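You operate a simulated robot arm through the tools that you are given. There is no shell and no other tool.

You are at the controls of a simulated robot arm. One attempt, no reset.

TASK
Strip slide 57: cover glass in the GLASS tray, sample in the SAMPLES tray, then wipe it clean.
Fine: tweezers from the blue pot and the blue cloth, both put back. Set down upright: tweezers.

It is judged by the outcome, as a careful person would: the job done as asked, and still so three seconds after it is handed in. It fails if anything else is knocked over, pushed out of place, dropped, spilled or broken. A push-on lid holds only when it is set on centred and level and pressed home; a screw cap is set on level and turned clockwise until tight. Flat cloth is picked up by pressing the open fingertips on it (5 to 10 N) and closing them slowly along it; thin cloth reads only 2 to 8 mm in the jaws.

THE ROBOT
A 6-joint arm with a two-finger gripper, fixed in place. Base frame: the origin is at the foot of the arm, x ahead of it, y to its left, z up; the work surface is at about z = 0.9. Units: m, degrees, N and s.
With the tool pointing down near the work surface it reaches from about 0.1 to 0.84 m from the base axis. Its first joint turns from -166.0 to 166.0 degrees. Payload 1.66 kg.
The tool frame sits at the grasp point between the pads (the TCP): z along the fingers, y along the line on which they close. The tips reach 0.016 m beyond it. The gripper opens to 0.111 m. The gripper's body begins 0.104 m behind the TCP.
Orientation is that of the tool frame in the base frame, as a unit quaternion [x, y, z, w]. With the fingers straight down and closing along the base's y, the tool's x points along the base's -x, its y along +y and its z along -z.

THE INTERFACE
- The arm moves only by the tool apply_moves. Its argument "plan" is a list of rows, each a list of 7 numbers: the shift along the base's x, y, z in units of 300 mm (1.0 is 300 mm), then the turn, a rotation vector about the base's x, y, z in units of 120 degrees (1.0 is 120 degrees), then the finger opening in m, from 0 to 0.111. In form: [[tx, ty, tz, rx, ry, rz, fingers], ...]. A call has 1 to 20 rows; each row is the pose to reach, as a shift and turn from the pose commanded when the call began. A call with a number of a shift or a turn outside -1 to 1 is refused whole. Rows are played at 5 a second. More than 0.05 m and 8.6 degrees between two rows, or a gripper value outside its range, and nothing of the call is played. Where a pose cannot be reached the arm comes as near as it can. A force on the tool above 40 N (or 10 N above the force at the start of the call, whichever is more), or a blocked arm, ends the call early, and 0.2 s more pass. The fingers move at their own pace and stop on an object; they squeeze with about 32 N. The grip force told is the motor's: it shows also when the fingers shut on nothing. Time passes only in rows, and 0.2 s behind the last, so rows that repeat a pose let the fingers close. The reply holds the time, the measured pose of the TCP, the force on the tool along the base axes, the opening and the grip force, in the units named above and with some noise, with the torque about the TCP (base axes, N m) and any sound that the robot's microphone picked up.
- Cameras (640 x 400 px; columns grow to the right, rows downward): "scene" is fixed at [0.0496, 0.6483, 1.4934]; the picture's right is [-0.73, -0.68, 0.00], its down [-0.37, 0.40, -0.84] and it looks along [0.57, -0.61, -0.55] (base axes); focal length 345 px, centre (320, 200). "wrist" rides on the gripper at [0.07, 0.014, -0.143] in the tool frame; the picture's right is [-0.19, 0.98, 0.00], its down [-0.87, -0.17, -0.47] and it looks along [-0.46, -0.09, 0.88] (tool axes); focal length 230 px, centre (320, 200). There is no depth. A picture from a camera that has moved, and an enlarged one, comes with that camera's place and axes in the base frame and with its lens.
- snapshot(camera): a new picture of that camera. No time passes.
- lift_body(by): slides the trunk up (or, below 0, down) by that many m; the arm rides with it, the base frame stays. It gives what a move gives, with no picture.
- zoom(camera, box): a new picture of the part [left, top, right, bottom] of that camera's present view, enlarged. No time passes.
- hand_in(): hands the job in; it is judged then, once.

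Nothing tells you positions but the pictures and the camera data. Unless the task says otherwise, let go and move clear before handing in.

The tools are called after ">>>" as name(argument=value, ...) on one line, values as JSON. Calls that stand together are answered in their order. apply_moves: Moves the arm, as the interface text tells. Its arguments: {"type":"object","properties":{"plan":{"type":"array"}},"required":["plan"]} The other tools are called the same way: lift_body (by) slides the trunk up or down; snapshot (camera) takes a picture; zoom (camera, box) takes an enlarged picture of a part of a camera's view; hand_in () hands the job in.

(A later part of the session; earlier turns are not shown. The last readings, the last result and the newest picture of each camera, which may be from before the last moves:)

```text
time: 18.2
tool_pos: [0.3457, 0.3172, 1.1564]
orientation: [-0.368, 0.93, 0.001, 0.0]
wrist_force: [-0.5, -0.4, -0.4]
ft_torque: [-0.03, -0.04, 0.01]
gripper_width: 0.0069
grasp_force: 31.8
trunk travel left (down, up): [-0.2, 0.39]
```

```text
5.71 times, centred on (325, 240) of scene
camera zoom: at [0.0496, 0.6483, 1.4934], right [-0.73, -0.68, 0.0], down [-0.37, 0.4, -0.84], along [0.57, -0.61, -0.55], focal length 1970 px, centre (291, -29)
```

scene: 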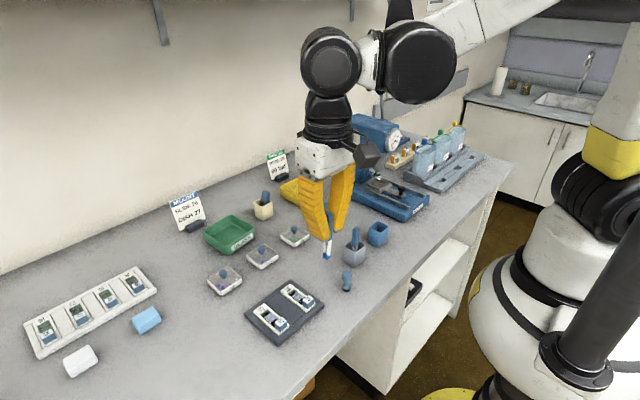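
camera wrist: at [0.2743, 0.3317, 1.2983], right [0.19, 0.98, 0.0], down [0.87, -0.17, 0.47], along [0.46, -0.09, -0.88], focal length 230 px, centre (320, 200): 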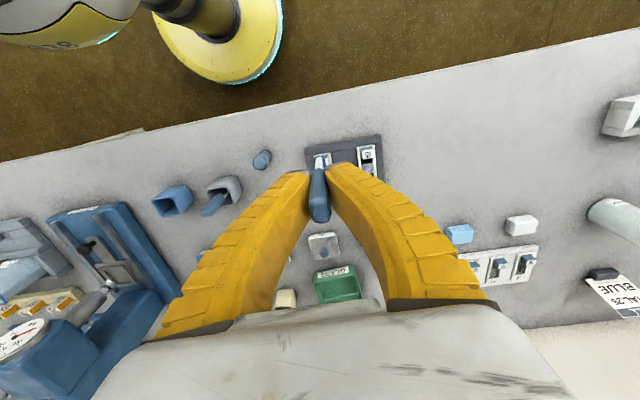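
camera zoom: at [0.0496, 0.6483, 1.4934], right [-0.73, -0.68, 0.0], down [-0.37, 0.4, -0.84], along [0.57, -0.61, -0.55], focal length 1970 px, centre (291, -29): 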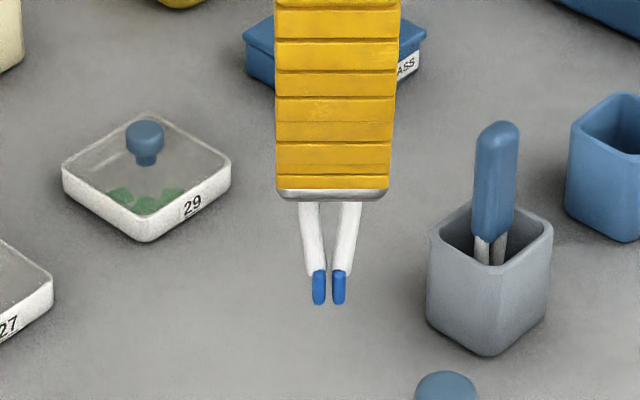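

>>> apply_moves(plan=[[0, 0, 0, 0, 0, 0, 0.008], [0, 0, 0, 0, 0, 0, 0.009], [0, 0, 0, 0, 0, 0, 0.009]])

>>> zoom(camera="scene", box=[305, 235, 345, 270])

```text
time: 19.0
tool_pos: [0.3453, 0.3171, 1.1553]
orientation: [-0.369, 0.93, 0.0, 0.001]
wrist_force: [-0.7, 1.0, -0.2]
ft_torque: [0.04, -0.01, 0.03]
gripper_width: 0.0117
grasp_force: 2.8
trunk travel left (down, up): [-0.2, 0.39]
```

```text
11.43 times, centred on (325, 252) of scene
camera zoom: at [0.0496, 0.6483, 1.4934], right [-0.73, -0.68, 0.0], down [-0.37, 0.4, -0.84], along [0.57, -0.61, -0.55], focal length 3940 px, centre (263, -400)
```

zoom: 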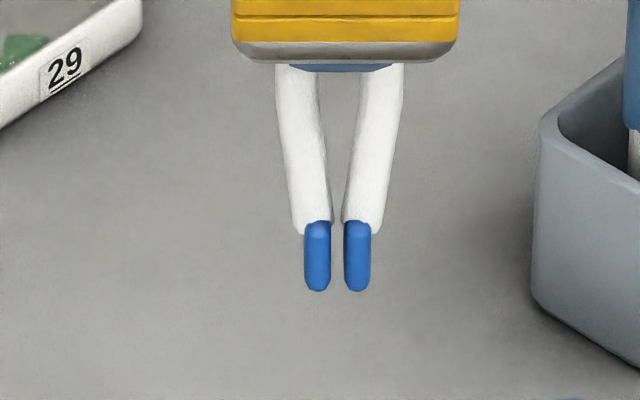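

>>> apply_moves(plan=[[0, 0, 0, 0, 0, 0, 0.003], [0, 0, 0, 0, 0, 0, 0.003]])

>>> zoom(camera="scene", box=[305, 235, 345, 270])

>>> zoom(camera="wrist", box=[295, 140, 345, 210])

```text
time: 19.6
tool_pos: [0.3451, 0.3164, 1.1559]
orientation: [-0.368, 0.93, 0.0, 0.0]
wrist_force: [-0.2, -0.8, -0.2]
ft_torque: [0.01, 0.0, -0.02]
gripper_width: 0.0056
grasp_force: 32.6
trunk travel left (down, up): [-0.2, 0.39]
```

```text
11.43 times, centred on (325, 252) of scene
camera zoom: at [0.0496, 0.6483, 1.4934], right [-0.73, -0.68, 0.0], down [-0.37, 0.4, -0.84], along [0.57, -0.61, -0.55], focal length 3940 px, centre (263, -400)
```

zoom: 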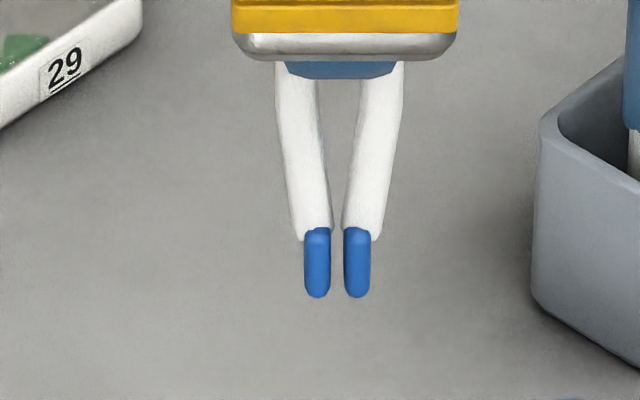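

```text
5.71 times, centred on (320, 175) of wrist
camera zoom: at [0.2856, 0.2784, 1.2991], right [-0.53, 0.85, 0.0], down [0.75, 0.47, 0.47], along [0.4, 0.25, -0.88], focal length 1315 px, centre (320, 343)
```

zoom: 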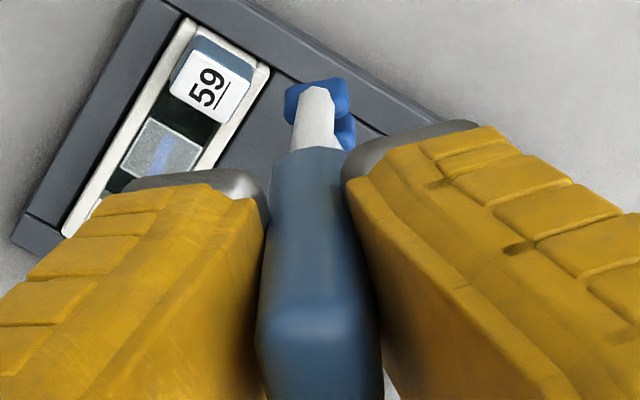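

The pads don't move with grip force in this direction, and the tweezers slid about 5 mm down when I loosened, so I'll keep a full squeeze from here. Next I'll turn back square and hover near the slide to measure slide 57.

>>> apply_moves(plan=[[0.047, 0.007, 0, 0, 0, -0.06, 0.003], [0.094, 0.014, 0, 0, 0, -0.12, 0.003], [0.141, 0.021, 0, 0, 0, -0.18, 0.003], [0.188, 0.028, 0, 0, 0, -0.24, 0.003], [0.235, 0.035, 0, 0, 0, -0.3, 0.003], [0.283, 0.043, 0, 0, 0, -0.36, 0.003], [0.283, 0.043, 0, 0, 0, -0.36, 0.003]])

>>> snapshot(camera="wrist")

>>> zoom(camera="wrist", box=[330, 70, 430, 150])

>>> zoom(camera="scene", box=[255, 210, 335, 340])

```text
time: 21.2
tool_pos: [0.4307, 0.3291, 1.1545]
orientation: [0.001, 1.0, 0.001, -0.001]
wrist_force: [-0.2, 0.1, 0.4]
ft_torque: [-0.02, 0.0, 0.0]
gripper_width: 0.0062
grasp_force: 32.2
trunk travel left (down, up): [-0.2, 0.39]
```

```text
taken
camera wrist: at [0.3607, 0.3425, 1.2986], right [0.19, 0.98, 0.0], down [0.87, -0.17, 0.47], along [0.46, -0.09, -0.88], focal length 230 px, centre (320, 200)
```

wrist: 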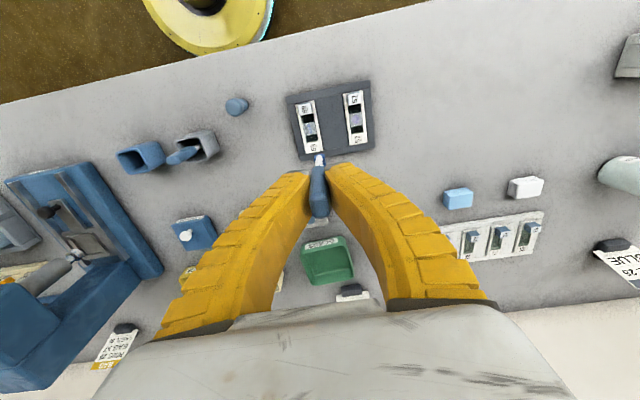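

```text
5.00 times, centred on (380, 110) of wrist
camera zoom: at [0.3607, 0.3425, 1.2986], right [0.19, 0.98, 0.0], down [0.87, -0.17, 0.47], along [0.46, -0.09, -0.88], focal length 1150 px, centre (20, 650)
```

zoom: 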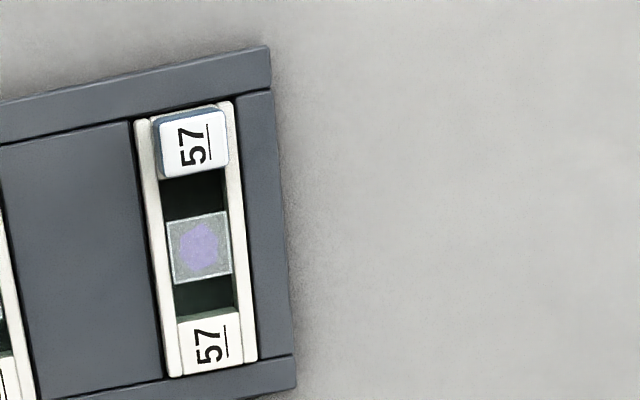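

```text
3.08 times, centred on (295, 275) of scene
camera zoom: at [0.0496, 0.6483, 1.4934], right [-0.73, -0.68, 0.0], down [-0.37, 0.4, -0.84], along [0.57, -0.61, -0.55], focal length 1061 px, centre (397, -31)
```

zoom: 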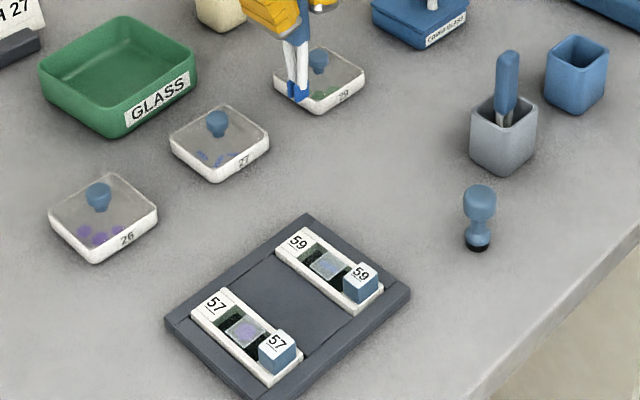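

>>> zoom(camera="wrist", box=[300, 140, 340, 180])

>>> zoom(camera="scene", box=[315, 205, 375, 250])

>>> snapshot(camera="scene")

```text
10.00 times, centred on (320, 160) of wrist
camera zoom: at [0.3607, 0.3425, 1.2986], right [0.19, 0.98, 0.0], down [0.87, -0.17, 0.47], along [0.46, -0.09, -0.88], focal length 2301 px, centre (320, 600)
```

zoom: 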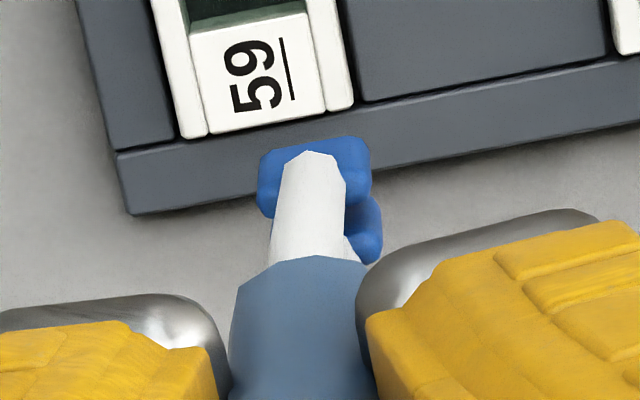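

```text
8.89 times, centred on (345, 228) of scene
camera zoom: at [0.0496, 0.6483, 1.4934], right [-0.73, -0.68, 0.0], down [-0.37, 0.4, -0.84], along [0.57, -0.61, -0.55], focal length 3064 px, centre (98, -44)
```

zoom: 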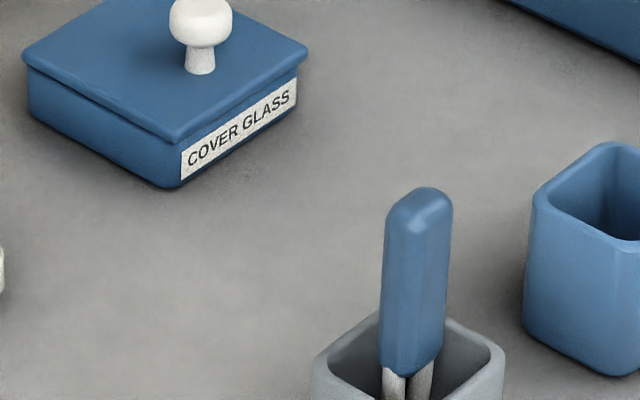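

```text
taken
```

scene: 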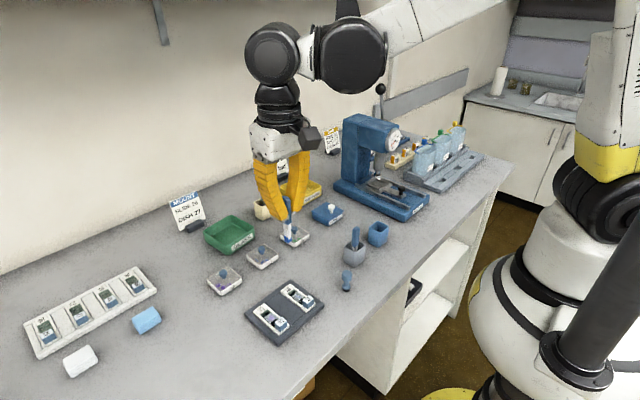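

>>> zoom(camera="scene", box=[270, 190, 320, 250])

```text
6.67 times, centred on (295, 220) of scene
camera zoom: at [0.0496, 0.6483, 1.4934], right [-0.73, -0.68, 0.0], down [-0.37, 0.4, -0.84], along [0.57, -0.61, -0.55], focal length 2298 px, centre (487, 67)
```

zoom: 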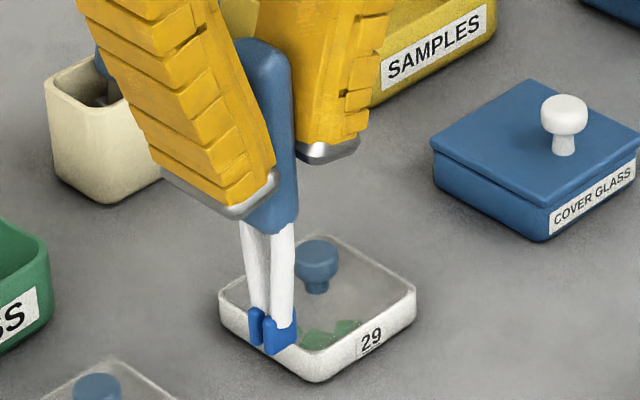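

The glass of slide 57 is centred at about (0.4295, 0.3875), and the tweezer tips are about 78 mm below the TCP. I'll move over it and go down part-way to check alignment.

>>> apply_moves(plan=[[0, 0.1, 0, 0, 0, 0, 0.003], [-0.002, 0.193, 0, 0, 0, 0, 0.003], [-0.002, 0.193, -0.13, 0, 0, 0, 0.003], [-0.002, 0.193, -0.26, 0, 0, 0, 0.003], [-0.002, 0.193, -0.39, 0, 0, 0, 0.003], [-0.002, 0.193, -0.43, 0, 0, 0, 0.003], [-0.002, 0.193, -0.43, 0, 0, 0, 0.003]])

>>> zoom(camera="scene", box=[230, 250, 330, 340])

>>> zoom(camera="wrist", box=[270, 110, 390, 190])

```text
time: 22.8
tool_pos: [0.4296, 0.3875, 1.0263]
orientation: [0.0, 1.0, 0.0, 0.0]
wrist_force: [0.3, -0.4, 0.8]
ft_torque: [0.02, 0.01, 0.01]
gripper_width: 0.0061
grasp_force: 31.5
trunk travel left (down, up): [-0.2, 0.39]
```

```text
4.44 times, centred on (280, 295) of scene
camera zoom: at [0.0496, 0.6483, 1.4934], right [-0.73, -0.68, 0.0], down [-0.37, 0.4, -0.84], along [0.57, -0.61, -0.55], focal length 1532 px, centre (498, -222)
```

zoom: 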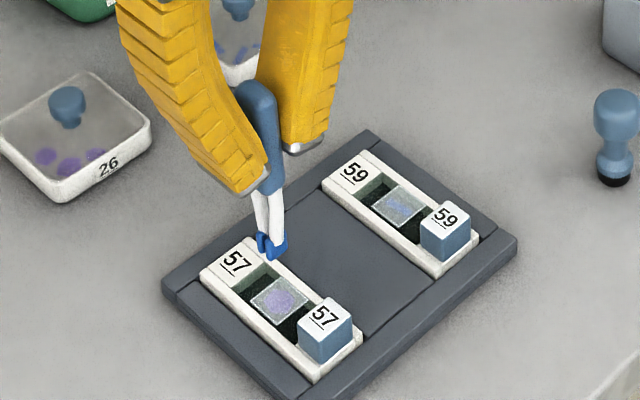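

```text
5.00 times, centred on (330, 150) of wrist
camera zoom: at [0.3605, 0.4006, 1.1696], right [0.19, 0.98, 0.0], down [0.87, -0.17, 0.47], along [0.46, -0.09, -0.88], focal length 1150 px, centre (270, 450)
```

zoom: 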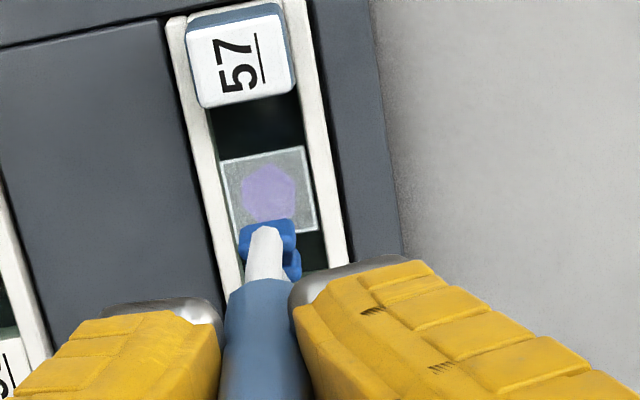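

Tips and glass line up. I'll come down to just above the glass and then feel for contact in small steps.

>>> apply_moves(plan=[[0, 0, -0.04, 0, 0, 0, 0.003], [0, 0, -0.075, 0, 0, 0, 0.003], [0, 0, -0.082, 0, 0, 0, 0.003], [0, 0, -0.088, 0, 0, 0, 0.003]])

>>> zoom(camera="scene", box=[255, 280, 305, 330])

>>> zoom(camera="wrist", box=[295, 120, 355, 180])

```text
time: 23.8
tool_pos: [0.429, 0.3877, 0.9988]
orientation: [0.0, 1.0, -0.001, 0.0]
wrist_force: [1.4, -0.4, 0.6]
ft_torque: [0.0, 0.0, 0.0]
gripper_width: 0.0059
grasp_force: 32.2
trunk travel left (down, up): [-0.2, 0.39]
```

```text
8.00 times, centred on (280, 305) of scene
camera zoom: at [0.0496, 0.6483, 1.4934], right [-0.73, -0.68, 0.0], down [-0.37, 0.4, -0.84], along [0.57, -0.61, -0.55], focal length 2758 px, centre (640, -640)
```

zoom: 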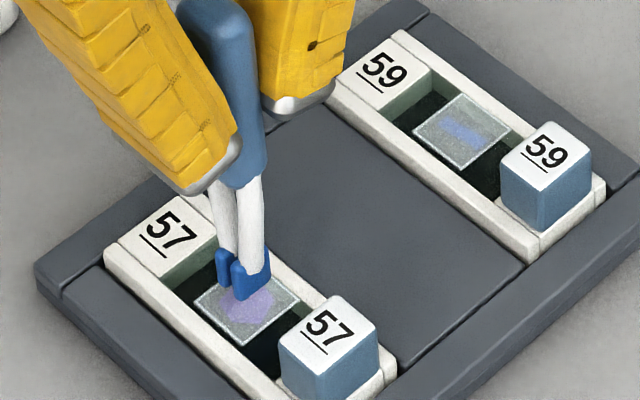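

```text
6.67 times, centred on (325, 150) of wrist
camera zoom: at [0.3604, 0.4004, 1.1429], right [0.19, 0.98, 0.0], down [0.87, -0.17, 0.47], along [0.46, -0.09, -0.88], focal length 1534 px, centre (287, 533)
```

zoom: 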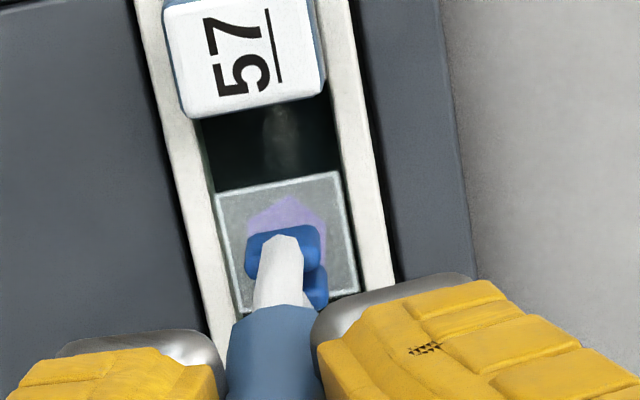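

>>> apply_moves(plan=[[0, 0, -0.0033, 0, 0, 0, 0.003], [0, 0, -0.0067, 0, 0, 0, 0.003], [0, 0, -0.01, 0, 0, 0, 0.003], [0, 0, -0.01, 0, 0, 0, 0.003]])

>>> zoom(camera="scene", box=[260, 290, 300, 325])

```text
time: 24.8
tool_pos: [0.4304, 0.3866, 0.9958]
orientation: [0.0, 1.0, -0.001, 0.0]
wrist_force: [-0.2, 0.1, -0.7]
ft_torque: [0.01, -0.01, 0.01]
gripper_width: 0.006
grasp_force: 32.3
trunk travel left (down, up): [-0.2, 0.39]
```

```text
11.43 times, centred on (280, 308) of scene
camera zoom: at [0.0496, 0.6483, 1.4934], right [-0.73, -0.68, 0.0], down [-0.37, 0.4, -0.84], along [0.57, -0.61, -0.55], focal length 3940 px, centre (777, -1029)
```

zoom: 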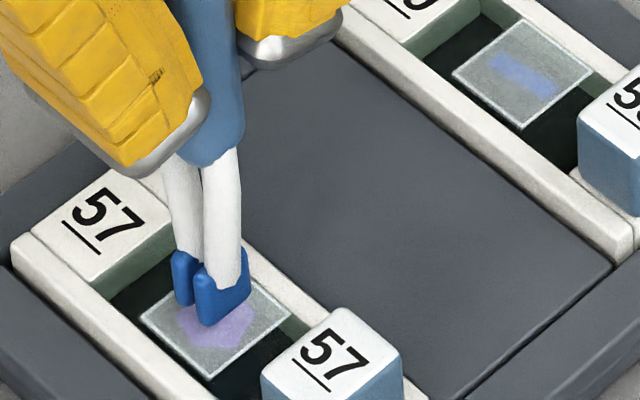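

>>> apply_moves(plan=[[0, 0, -0.0033, 0, 0, 0, 0.003], [0, 0, -0.0067, 0, 0, 0, 0.003], [0, 0, -0.0067, 0, 0, 0, 0.003]])

>>> zoom(camera="scene", box=[260, 290, 300, 325])

```text
time: 25.6
tool_pos: [0.4296, 0.3879, 0.9951]
orientation: [-0.001, 1.0, 0.0, 0.0]
wrist_force: [0.2, -0.7, -0.4]
ft_torque: [0.0, 0.02, -0.01]
gripper_width: 0.0058
grasp_force: 32.1
trunk travel left (down, up): [-0.2, 0.39]
```

```text
11.43 times, centred on (280, 308) of scene
camera zoom: at [0.0496, 0.6483, 1.4934], right [-0.73, -0.68, 0.0], down [-0.37, 0.4, -0.84], along [0.57, -0.61, -0.55], focal length 3940 px, centre (777, -1029)
```

zoom: 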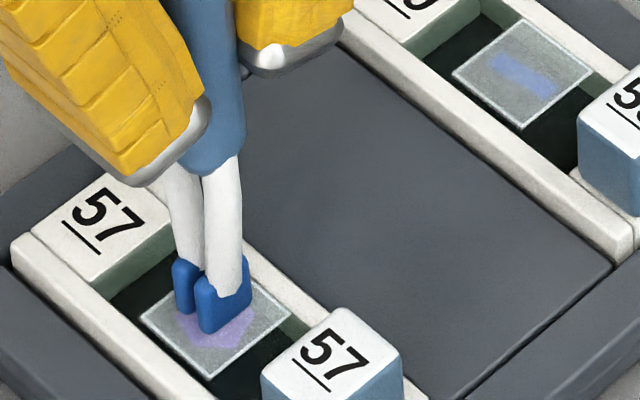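

>>> apply_moves(plan=[[0, 0, -0.0033, 0, 0, 0, 0.003], [0, 0, -0.0033, 0, 0, 0, 0.003]])

>>> zoom(camera="scene", box=[260, 290, 300, 325])

```text
time: 26.2
tool_pos: [0.4311, 0.387, 0.993]
orientation: [0.0, 1.0, 0.0, 0.0]
wrist_force: [0.4, 0.0, 0.3]
ft_torque: [-0.02, -0.02, 0.03]
gripper_width: 0.006
grasp_force: 32.0
trunk travel left (down, up): [-0.2, 0.39]
```

```text
11.43 times, centred on (280, 308) of scene
camera zoom: at [0.0496, 0.6483, 1.4934], right [-0.73, -0.68, 0.0], down [-0.37, 0.4, -0.84], along [0.57, -0.61, -0.55], focal length 3940 px, centre (777, -1029)
```

zoom: 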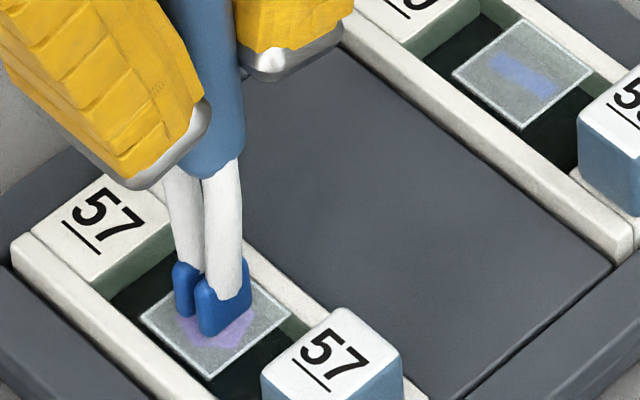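

>>> apply_moves(plan=[[0, 0, -0.0033, 0, 0, 0, 0.003], [0, 0, -0.0055, 0, 0, 0, 0.003], [0, 0, -0.0055, 0, 0, 0, 0.003]])

>>> zoom(camera="scene", box=[260, 290, 300, 325])

```text
time: 27.0
tool_pos: [0.4304, 0.3878, 0.9918]
orientation: [0.0, 1.0, 0.0, 0.0]
wrist_force: [-0.2, 0.5, -0.6]
ft_torque: [0.01, 0.0, -0.02]
gripper_width: 0.0061
grasp_force: 31.9
trunk travel left (down, up): [-0.2, 0.39]
```

```text
11.43 times, centred on (280, 308) of scene
camera zoom: at [0.0496, 0.6483, 1.4934], right [-0.73, -0.68, 0.0], down [-0.37, 0.4, -0.84], along [0.57, -0.61, -0.55], focal length 3940 px, centre (777, -1029)
```

zoom: 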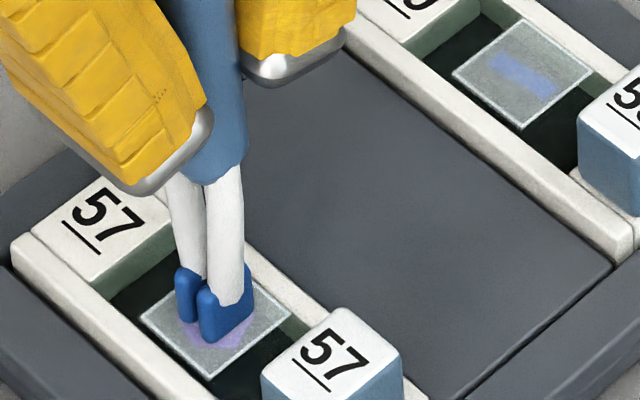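

>>> apply_moves(plan=[[0, 0, -0.0033, 0, 0, 0, 0.003], [0, 0, -0.0055, 0, 0, 0, 0.003], [0, 0, -0.0055, 0, 0, 0, 0.003]])

>>> zoom(camera="wrist", box=[295, 120, 355, 180])

>>> zoom(camera="scene", box=[260, 290, 300, 325])

```text
time: 27.8
tool_pos: [0.4287, 0.3868, 0.9917]
orientation: [0.0, 1.0, 0.001, 0.001]
wrist_force: [0.9, -0.1, 2.5]
ft_torque: [0.01, -0.03, 0.02]
gripper_width: 0.0065
grasp_force: 32.0
trunk travel left (down, up): [-0.2, 0.39]
```

```text
6.67 times, centred on (325, 150) of wrist
camera zoom: at [0.36, 0.4001, 1.1343], right [0.19, 0.98, 0.0], down [0.87, -0.17, 0.47], along [0.46, -0.09, -0.88], focal length 1534 px, centre (287, 533)
```

zoom: 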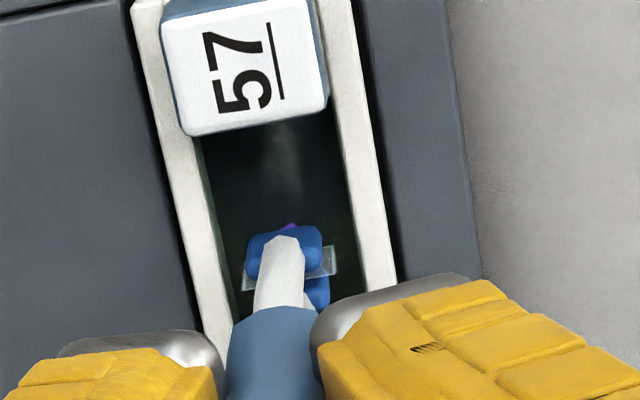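

```text
11.43 times, centred on (280, 308) of scene
camera zoom: at [0.0496, 0.6483, 1.4934], right [-0.73, -0.68, 0.0], down [-0.37, 0.4, -0.84], along [0.57, -0.61, -0.55], focal length 3940 px, centre (777, -1029)
```

zoom: 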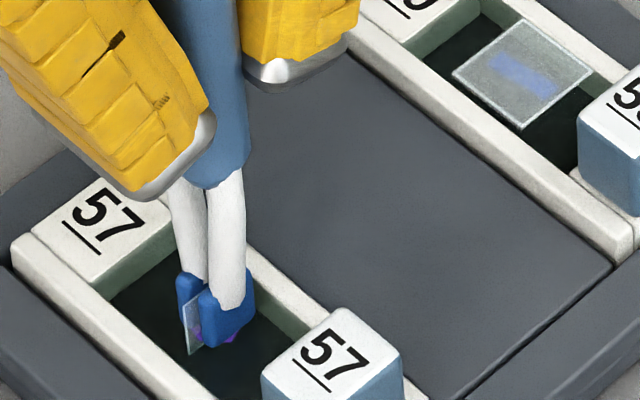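

The cover glass snapped up between the pads on contact and the purple sample stayed in the well. I'll lift and check.

>>> apply_moves(plan=[[0, 0, 0.02, 0, 0, 0, 0.003], [0, 0, 0.06, 0, 0, 0, 0.003], [0, 0, 0.15, 0, 0, 0, 0.003], [0, 0, 0.3, 0, 0, 0, 0.003], [0, 0, 0.45, 0, 0, 0, 0.003]])

>>> zoom(camera="scene", box=[240, 210, 310, 330])

>>> snapshot(camera="wrist")

>>> zoom(camera="wrist", box=[280, 90, 360, 180])

```text
time: 29.0
tool_pos: [0.4293, 0.3861, 1.128]
orientation: [0.0, 1.0, 0.0, 0.0]
wrist_force: [-0.9, -0.2, 0.7]
ft_torque: [-0.02, 0.01, -0.01]
gripper_width: 0.006
grasp_force: 31.9
trunk travel left (down, up): [-0.2, 0.39]
```

```text
3.33 times, centred on (275, 270) of scene
camera zoom: at [0.0496, 0.6483, 1.4934], right [-0.73, -0.68, 0.0], down [-0.37, 0.4, -0.84], along [0.57, -0.61, -0.55], focal length 1149 px, centre (470, -33)
```

zoom: 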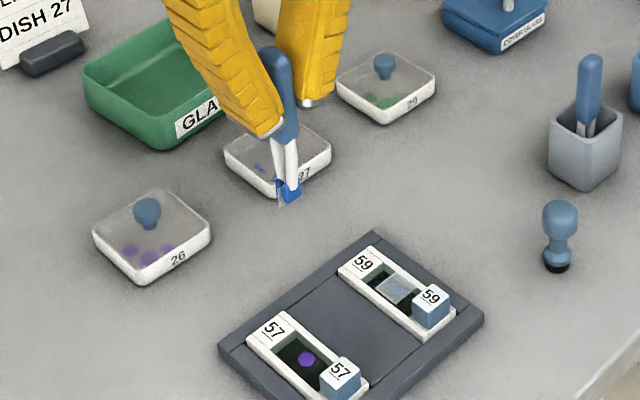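

```text
taken
camera wrist: at [0.3595, 0.3994, 1.2701], right [0.19, 0.98, 0.0], down [0.87, -0.17, 0.47], along [0.46, -0.09, -0.88], focal length 230 px, centre (320, 200)
```

wrist: 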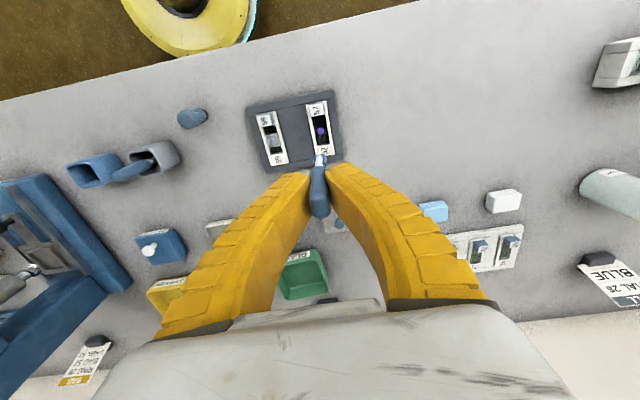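

```text
4.44 times, centred on (320, 135) of wrist
camera zoom: at [0.3595, 0.3994, 1.2701], right [0.19, 0.98, 0.0], down [0.87, -0.17, 0.47], along [0.46, -0.09, -0.88], focal length 1022 px, centre (320, 489)
```

zoom: 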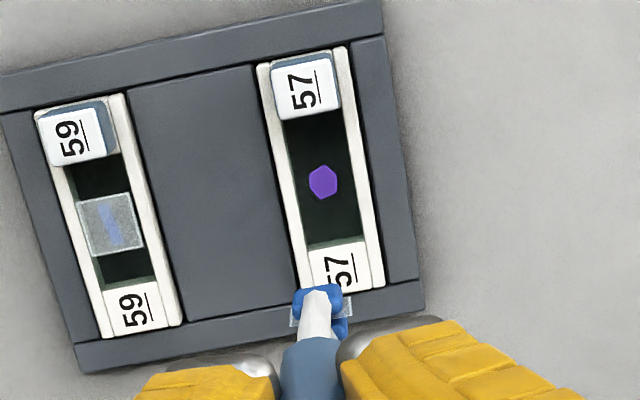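

The glass is held and the sample is visible, alone in the well. The GLASS tray is centred near (0.70, 0.294), so I'll carry the glass there at height.

>>> apply_moves(plan=[[0.1, -0.035, 0, 0, 0, 0, 0.003], [0.21, -0.074, 0, 0, 0, 0, 0.003], [0.33, -0.116, 0, 0, 0, 0, 0.003], [0.45, -0.159, 0, 0, 0, 0, 0.003], [0.57, -0.2, 0, 0, 0, 0, 0.003], [0.69, -0.243, 0, 0, 0, 0, 0.003], [0.8, -0.282, 0, 0, 0, 0, 0.003], [0.885, -0.312, 0, 0, 0, 0, 0.003], [0.885, -0.312, 0, 0, 0, 0, 0.003]])

>>> snapshot(camera="scene")

>>> zoom(camera="wrist", box=[260, 80, 400, 180])

>>> zoom(camera="scene", box=[190, 150, 290, 260])

```text
time: 31.0
tool_pos: [0.6965, 0.2928, 1.1252]
orientation: [0.001, 1.0, 0.0, 0.0]
wrist_force: [0.4, -0.1, -0.1]
ft_torque: [0.01, 0.0, -0.02]
gripper_width: 0.006
grasp_force: 31.7
trunk travel left (down, up): [-0.2, 0.39]
```

```text
taken
```

scene: 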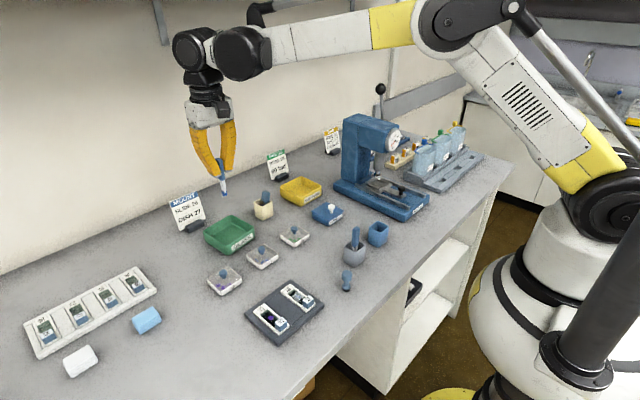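

```text
4.00 times, centred on (330, 130) of wrist
camera zoom: at [0.6259, 0.3065, 1.2688], right [0.19, 0.98, 0.0], down [0.87, -0.17, 0.47], along [0.46, -0.09, -0.88], focal length 920 px, centre (280, 480)
```

zoom: 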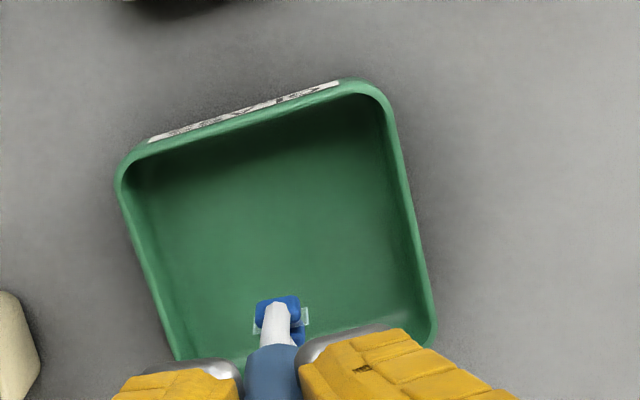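

```text
3.64 times, centred on (240, 205) of scene
camera zoom: at [0.0496, 0.6483, 1.4934], right [-0.73, -0.68, 0.0], down [-0.37, 0.4, -0.84], along [0.57, -0.61, -0.55], focal length 1254 px, centre (611, 182)
```

zoom: 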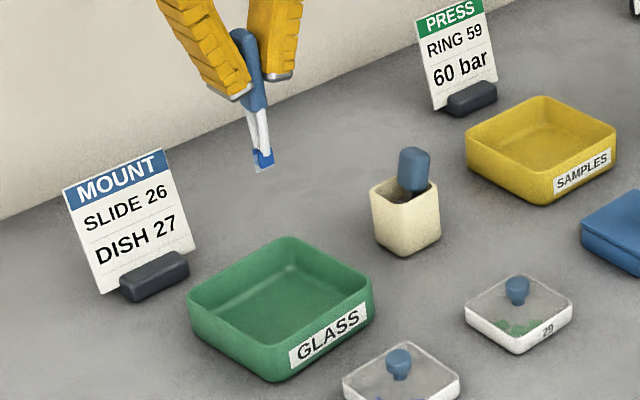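

Tips are over the tray floor. I'll go down into the tray until there is light contact.

>>> apply_moves(plan=[[0.01, -0.01, -0.1, 0, 0, 0, 0.003], [0.015, -0.01, -0.2, 0, 0, 0, 0.003], [0.015, -0.01, -0.3, 0, 0, 0, 0.003], [0.015, -0.01, -0.38, 0, 0, 0, 0.003], [0.015, -0.01, -0.4, 0, 0, 0, 0.003], [0.015, -0.01, -0.4, 0, 0, 0, 0.003]])

>>> zoom(camera="scene", box=[190, 180, 270, 260])

>>> zoom(camera="wrist", box=[260, 80, 400, 180])

```text
time: 32.4
tool_pos: [0.6997, 0.2903, 1.0057]
orientation: [0.001, 1.0, 0.0, 0.0]
wrist_force: [0.2, -1.1, -0.5]
ft_torque: [0.01, 0.0, 0.02]
gripper_width: 0.0062
grasp_force: 32.4
trunk travel left (down, up): [-0.2, 0.39]
```

```text
5.00 times, centred on (230, 220) of scene
camera zoom: at [0.0496, 0.6483, 1.4934], right [-0.73, -0.68, 0.0], down [-0.37, 0.4, -0.84], along [0.57, -0.61, -0.55], focal length 1724 px, centre (770, 100)
```

zoom: 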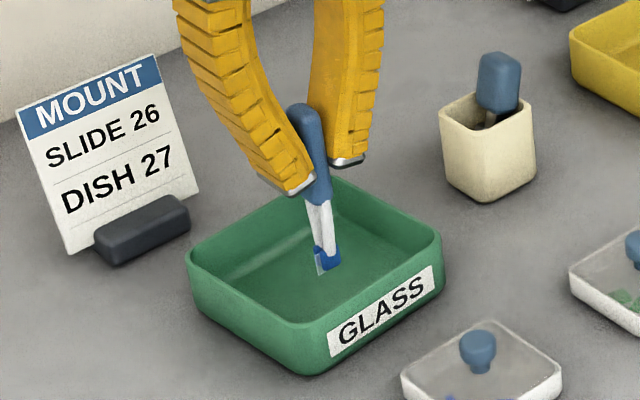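

```text
4.00 times, centred on (330, 130) of wrist
camera zoom: at [0.6304, 0.3035, 1.1491], right [0.19, 0.98, 0.0], down [0.87, -0.17, 0.47], along [0.46, -0.09, -0.88], focal length 920 px, centre (280, 480)
```

zoom: 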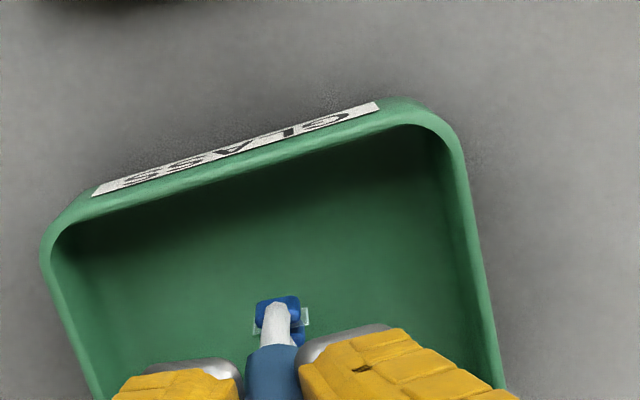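

>>> apply_moves(plan=[[0, 0, -0.0067, 0, 0, 0, 0.003], [0, 0, -0.0133, 0, 0, 0, 0.003], [0, 0, -0.02, 0, 0, 0, 0.003], [0, 0, -0.0267, 0, 0, 0, 0.003], [0, 0, -0.0333, 0, 0, 0, 0.003]])

>>> zoom(camera="scene", box=[210, 200, 270, 250])

```text
time: 33.6
tool_pos: [0.6997, 0.2899, 0.995]
orientation: [0.0, 1.0, 0.0, 0.0]
wrist_force: [0.1, -0.7, 0.0]
ft_torque: [0.0, 0.01, -0.03]
gripper_width: 0.0061
grasp_force: 31.9
trunk travel left (down, up): [-0.2, 0.39]
```

```text
8.00 times, centred on (240, 225) of scene
camera zoom: at [0.0496, 0.6483, 1.4934], right [-0.73, -0.68, 0.0], down [-0.37, 0.4, -0.84], along [0.57, -0.61, -0.55], focal length 2758 px, centre (960, 0)
```

zoom: 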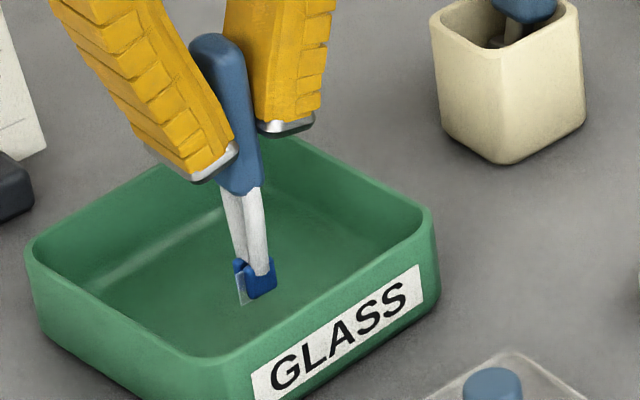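

>>> apply_moves(plan=[[0, 0, -0.0067, 0, 0, 0, 0.003], [0, 0, -0.0133, 0, 0, 0, 0.003], [0, 0, -0.0133, 0, 0, 0, 0.003]])

>>> zoom(camera="scene", box=[220, 210, 260, 245])

```text
time: 34.4
tool_pos: [0.6988, 0.2899, 0.9903]
orientation: [-0.001, 1.0, 0.0, 0.0]
wrist_force: [0.2, -0.1, -0.2]
ft_torque: [-0.04, 0.01, 0.0]
gripper_width: 0.006
grasp_force: 32.5
trunk travel left (down, up): [-0.2, 0.39]
```

```text
11.43 times, centred on (240, 228) of scene
camera zoom: at [0.0496, 0.6483, 1.4934], right [-0.73, -0.68, 0.0], down [-0.37, 0.4, -0.84], along [0.57, -0.61, -0.55], focal length 3940 px, centre (1234, -114)
```

zoom: 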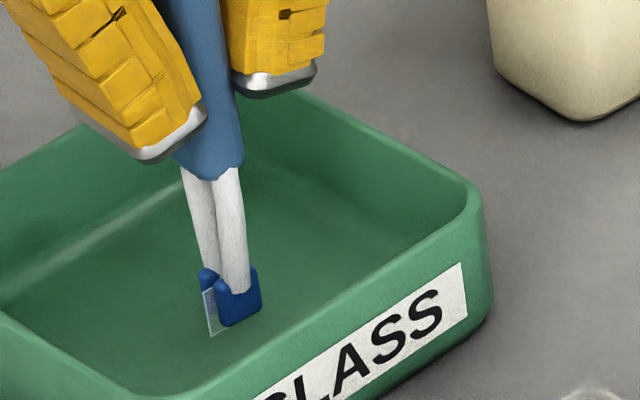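

>>> apply_moves(plan=[[0, 0, -0.005, 0, 0, 0, 0.003], [0, 0, -0.01, 0, 0, 0, 0.003], [0, 0, -0.01, 0, 0, 0, 0.003]])

>>> zoom(camera="scene", box=[220, 210, 260, 245])

```text
time: 35.2
tool_pos: [0.7, 0.2901, 0.9887]
orientation: [0.0, 1.0, 0.001, 0.0]
wrist_force: [0.6, -0.3, -0.3]
ft_torque: [0.0, 0.0, 0.02]
gripper_width: 0.0059
grasp_force: 31.5
trunk travel left (down, up): [-0.2, 0.39]
```

```text
11.43 times, centred on (240, 228) of scene
camera zoom: at [0.0496, 0.6483, 1.4934], right [-0.73, -0.68, 0.0], down [-0.37, 0.4, -0.84], along [0.57, -0.61, -0.55], focal length 3940 px, centre (1234, -114)
```

zoom: 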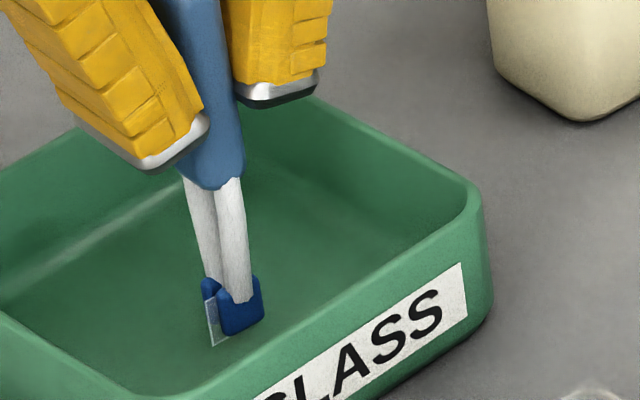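

>>> apply_moves(plan=[[0, 0, -0.005, 0, 0, 0, 0.003], [0, 0, -0.01, 0, 0, 0, 0.003], [0, 0, -0.01, 0, 0, 0, 0.003]])

>>> zoom(camera="scene", box=[220, 210, 260, 245])

```text
time: 36.0
tool_pos: [0.7007, 0.2897, 0.9856]
orientation: [0.0, 1.0, 0.0, -0.001]
wrist_force: [-0.3, 0.7, -0.7]
ft_torque: [0.01, -0.03, 0.01]
gripper_width: 0.0058
grasp_force: 32.0
trunk travel left (down, up): [-0.2, 0.39]
```

```text
11.43 times, centred on (240, 228) of scene
camera zoom: at [0.0496, 0.6483, 1.4934], right [-0.73, -0.68, 0.0], down [-0.37, 0.4, -0.84], along [0.57, -0.61, -0.55], focal length 3940 px, centre (1234, -114)
```

zoom: 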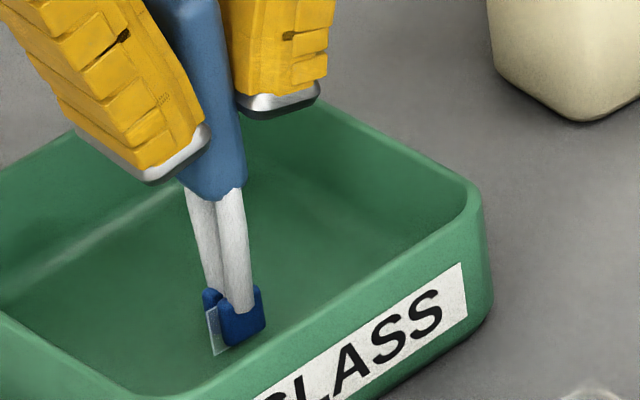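

>>> apply_moves(plan=[[0, 0, -0.005, 0, 0, 0, 0.003], [0, 0, -0.01, 0, 0, 0, 0.003], [0, 0, -0.01, 0, 0, 0, 0.003]])

>>> zoom(camera="scene", box=[220, 210, 260, 245])

```text
time: 36.8
tool_pos: [0.7006, 0.2899, 0.9821]
orientation: [0.001, 1.0, -0.001, 0.0]
wrist_force: [0.6, 0.0, 0.3]
ft_torque: [-0.02, -0.02, 0.01]
gripper_width: 0.0058
grasp_force: 31.8
trunk travel left (down, up): [-0.2, 0.39]
```

```text
11.43 times, centred on (240, 228) of scene
camera zoom: at [0.0496, 0.6483, 1.4934], right [-0.73, -0.68, 0.0], down [-0.37, 0.4, -0.84], along [0.57, -0.61, -0.55], focal length 3940 px, centre (1234, -114)
```

zoom: 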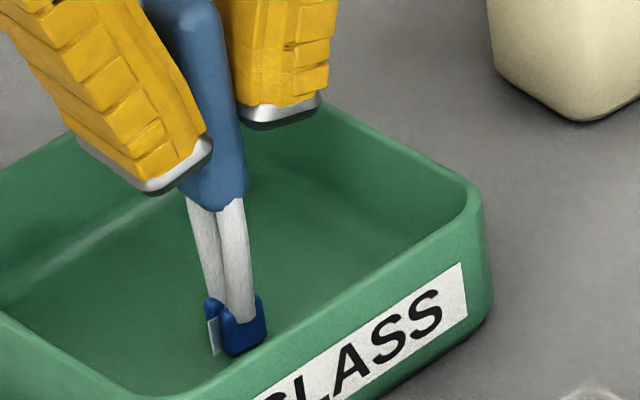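

>>> apply_moves(plan=[[0, 0, -0.0033, 0, 0, 0, 0.003], [0, 0, -0.0067, 0, 0, 0, 0.003], [0, 0, -0.0067, 0, 0, 0, 0.003]])

>>> zoom(camera="scene", box=[220, 210, 260, 245])

>>> zoom(camera="wrist", box=[290, 120, 350, 180])

```text
time: 37.6
tool_pos: [0.6991, 0.2902, 0.9805]
orientation: [0.0, 1.0, 0.0, 0.0]
wrist_force: [2.1, 0.4, 4.1]
ft_torque: [-0.01, -0.12, 0.01]
gripper_width: 0.0078
grasp_force: 32.3
trunk travel left (down, up): [-0.2, 0.39]
```

```text
11.43 times, centred on (240, 228) of scene
camera zoom: at [0.0496, 0.6483, 1.4934], right [-0.73, -0.68, 0.0], down [-0.37, 0.4, -0.84], along [0.57, -0.61, -0.55], focal length 3940 px, centre (1234, -114)
```

zoom: 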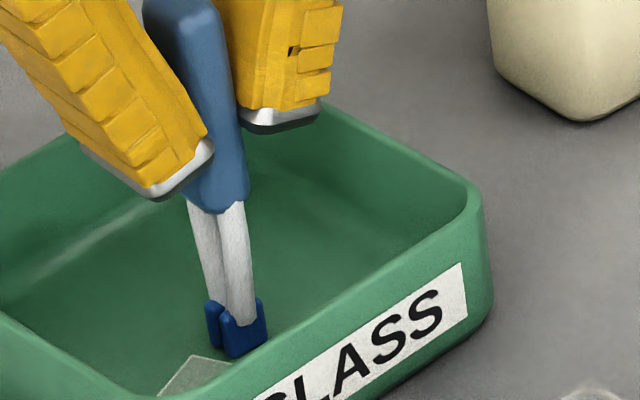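

```text
6.67 times, centred on (320, 150) of wrist
camera zoom: at [0.6303, 0.3036, 1.1241], right [0.19, 0.98, 0.0], down [0.87, -0.17, 0.47], along [0.46, -0.09, -0.88], focal length 1534 px, centre (320, 533)
```

zoom: 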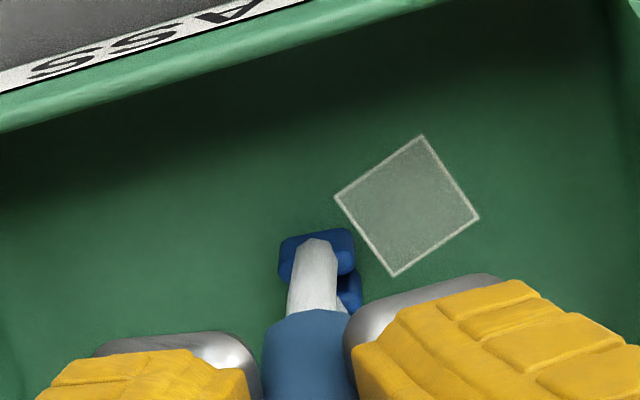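

The glass let go when the tips touched the tray floor, and it now lies flat in the GLASS tray. I'll lift straight up and go back for the sample.

>>> apply_moves(plan=[[0, 0, 0.02, 0, 0, 0, 0.003], [0, 0, 0.08, 0, 0, 0, 0.003], [0, 0, 0.2, 0, 0, 0, 0.003], [0, 0, 0.35, 0, 0, 0, 0.003], [0, 0, 0.5, 0, 0, 0, 0.003]])

>>> zoom(camera="scene", box=[190, 150, 290, 260])

>>> zoom(camera="wrist", box=[260, 80, 400, 180])

```text
time: 38.8
tool_pos: [0.699, 0.2899, 1.1303]
orientation: [0.001, 1.0, 0.0, 0.0]
wrist_force: [0.7, -0.6, -0.4]
ft_torque: [-0.04, 0.03, 0.0]
gripper_width: 0.0058
grasp_force: 32.2
trunk travel left (down, up): [-0.2, 0.39]
```

```text
3.64 times, centred on (240, 205) of scene
camera zoom: at [0.0496, 0.6483, 1.4934], right [-0.73, -0.68, 0.0], down [-0.37, 0.4, -0.84], along [0.57, -0.61, -0.55], focal length 1254 px, centre (611, 182)
```

zoom: 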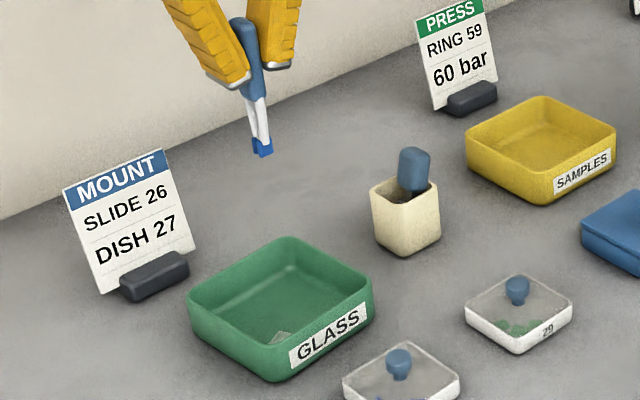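

```text
4.00 times, centred on (330, 130) of wrist
camera zoom: at [0.6305, 0.3031, 1.2738], right [0.19, 0.98, 0.0], down [0.87, -0.17, 0.47], along [0.46, -0.09, -0.88], focal length 920 px, centre (280, 480)
```

zoom: 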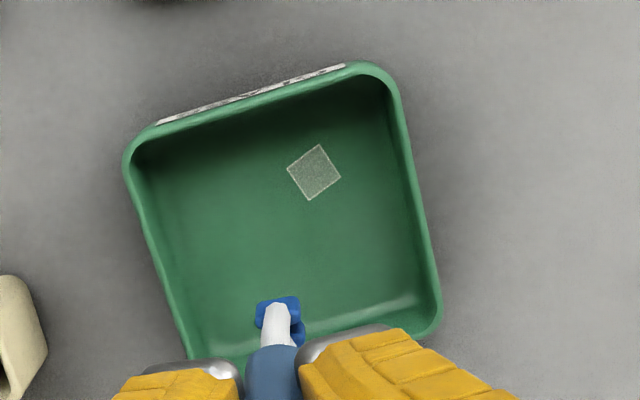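

>>> apply_moves(plan=[[-0.1, 0.036, 0, 0, 0, 0, 0.003], [-0.22, 0.079, 0, 0, 0, 0, 0.003], [-0.34, 0.122, 0, 0, 0, 0, 0.003], [-0.46, 0.166, 0, 0, 0, 0, 0.003], [-0.58, 0.209, 0, 0, 0, 0, 0.003], [-0.7, 0.252, 0, 0, 0, 0, 0.003], [-0.81, 0.292, 0, 0, 0, 0, 0.003], [-0.897, 0.323, 0, 0, 0, 0, 0.003], [-0.897, 0.323, -0.1, 0, 0, 0, 0.003], [-0.897, 0.323, -0.22, 0, 0, 0, 0.003], [-0.897, 0.323, -0.33, 0, 0, 0, 0.003], [-0.897, 0.323, -0.39, 0, 0, 0, 0.003], [-0.897, 0.323, -0.39, 0, 0, 0, 0.003]])

>>> zoom(camera="wrist", box=[285, 110, 365, 180])

>>> zoom(camera="scene", box=[250, 270, 310, 330])

```text
time: 41.6
tool_pos: [0.431, 0.3874, 1.0138]
orientation: [0.0, 1.0, 0.0, 0.0]
wrist_force: [0.2, -0.1, -0.1]
ft_torque: [0.01, -0.02, 0.01]
gripper_width: 0.0059
grasp_force: 31.9
trunk travel left (down, up): [-0.2, 0.39]
```

```text
5.71 times, centred on (325, 145) of wrist
camera zoom: at [0.3608, 0.4006, 1.1565], right [0.19, 0.98, 0.0], down [0.87, -0.17, 0.47], along [0.46, -0.09, -0.88], focal length 1315 px, centre (291, 514)
```

zoom: 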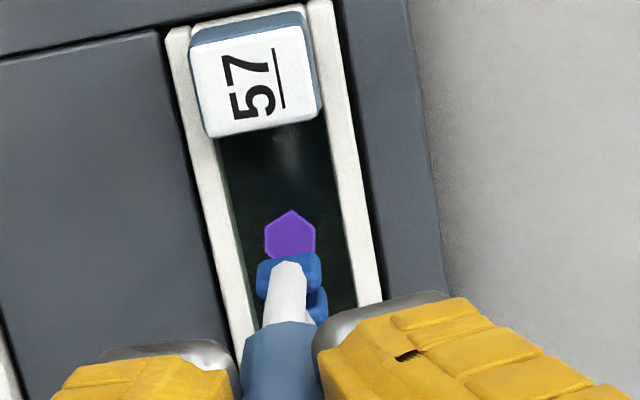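

```text
6.67 times, centred on (280, 300) of scene
camera zoom: at [0.0496, 0.6483, 1.4934], right [-0.73, -0.68, 0.0], down [-0.37, 0.4, -0.84], along [0.57, -0.61, -0.55], focal length 2298 px, centre (587, -467)
```

zoom: 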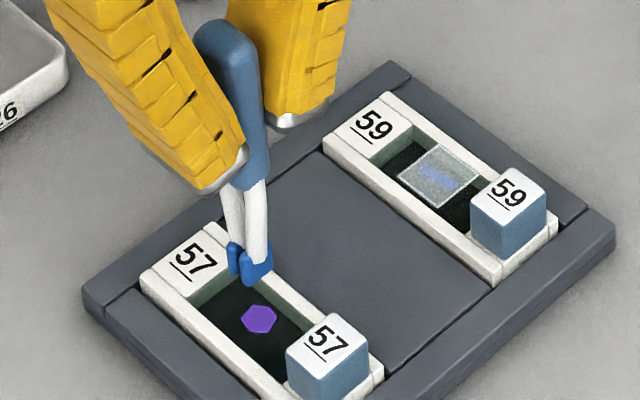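

>>> apply_moves(plan=[[0, 0, -0.02, 0, 0, 0, 0.003], [0, 0, -0.04, 0, 0, 0, 0.003], [0, 0, -0.055, 0, 0, 0, 0.003], [0, 0, -0.065, 0, 0, 0, 0.003], [0, 0, -0.065, 0, 0, 0, 0.003]])

>>> zoom(camera="scene", box=[260, 290, 300, 325])

```text
time: 42.8
tool_pos: [0.4294, 0.3876, 0.9939]
orientation: [0.0, 1.0, 0.0, 0.0]
wrist_force: [0.0, 0.0, 0.6]
ft_torque: [0.01, -0.02, -0.01]
gripper_width: 0.006
grasp_force: 32.1
trunk travel left (down, up): [-0.2, 0.39]
```

```text
11.43 times, centred on (280, 308) of scene
camera zoom: at [0.0496, 0.6483, 1.4934], right [-0.73, -0.68, 0.0], down [-0.37, 0.4, -0.84], along [0.57, -0.61, -0.55], focal length 3940 px, centre (777, -1029)
```

zoom: 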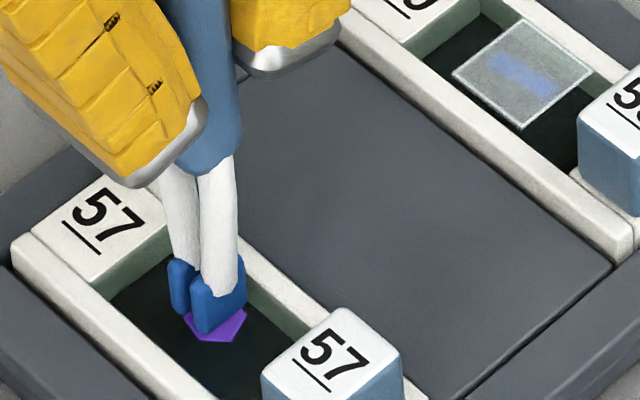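

>>> apply_moves(plan=[[0, 0, -0.005, 0, 0, 0, 0.003], [0, 0, -0.01, 0, 0, 0, 0.003], [0, 0, -0.01, 0, 0, 0, 0.003]])

>>> zoom(camera="scene", box=[260, 290, 300, 325])

```text
time: 43.6
tool_pos: [0.4305, 0.3876, 0.9907]
orientation: [0.0, 1.0, 0.0, -0.001]
wrist_force: [-0.8, -0.1, 0.8]
ft_torque: [-0.03, 0.02, -0.01]
gripper_width: 0.0059
grasp_force: 32.1
trunk travel left (down, up): [-0.2, 0.39]
```

```text
11.43 times, centred on (280, 308) of scene
camera zoom: at [0.0496, 0.6483, 1.4934], right [-0.73, -0.68, 0.0], down [-0.37, 0.4, -0.84], along [0.57, -0.61, -0.55], focal length 3940 px, centre (777, -1029)
```

zoom: 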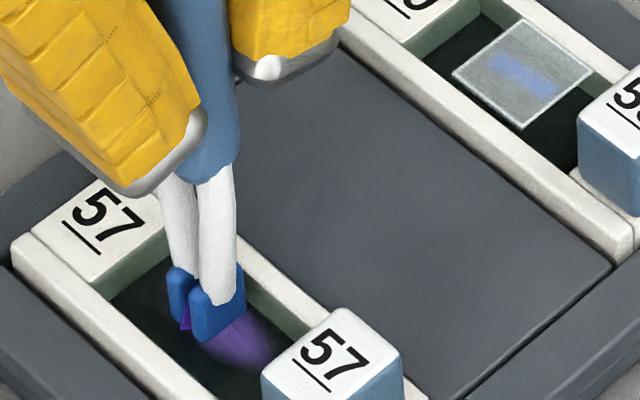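

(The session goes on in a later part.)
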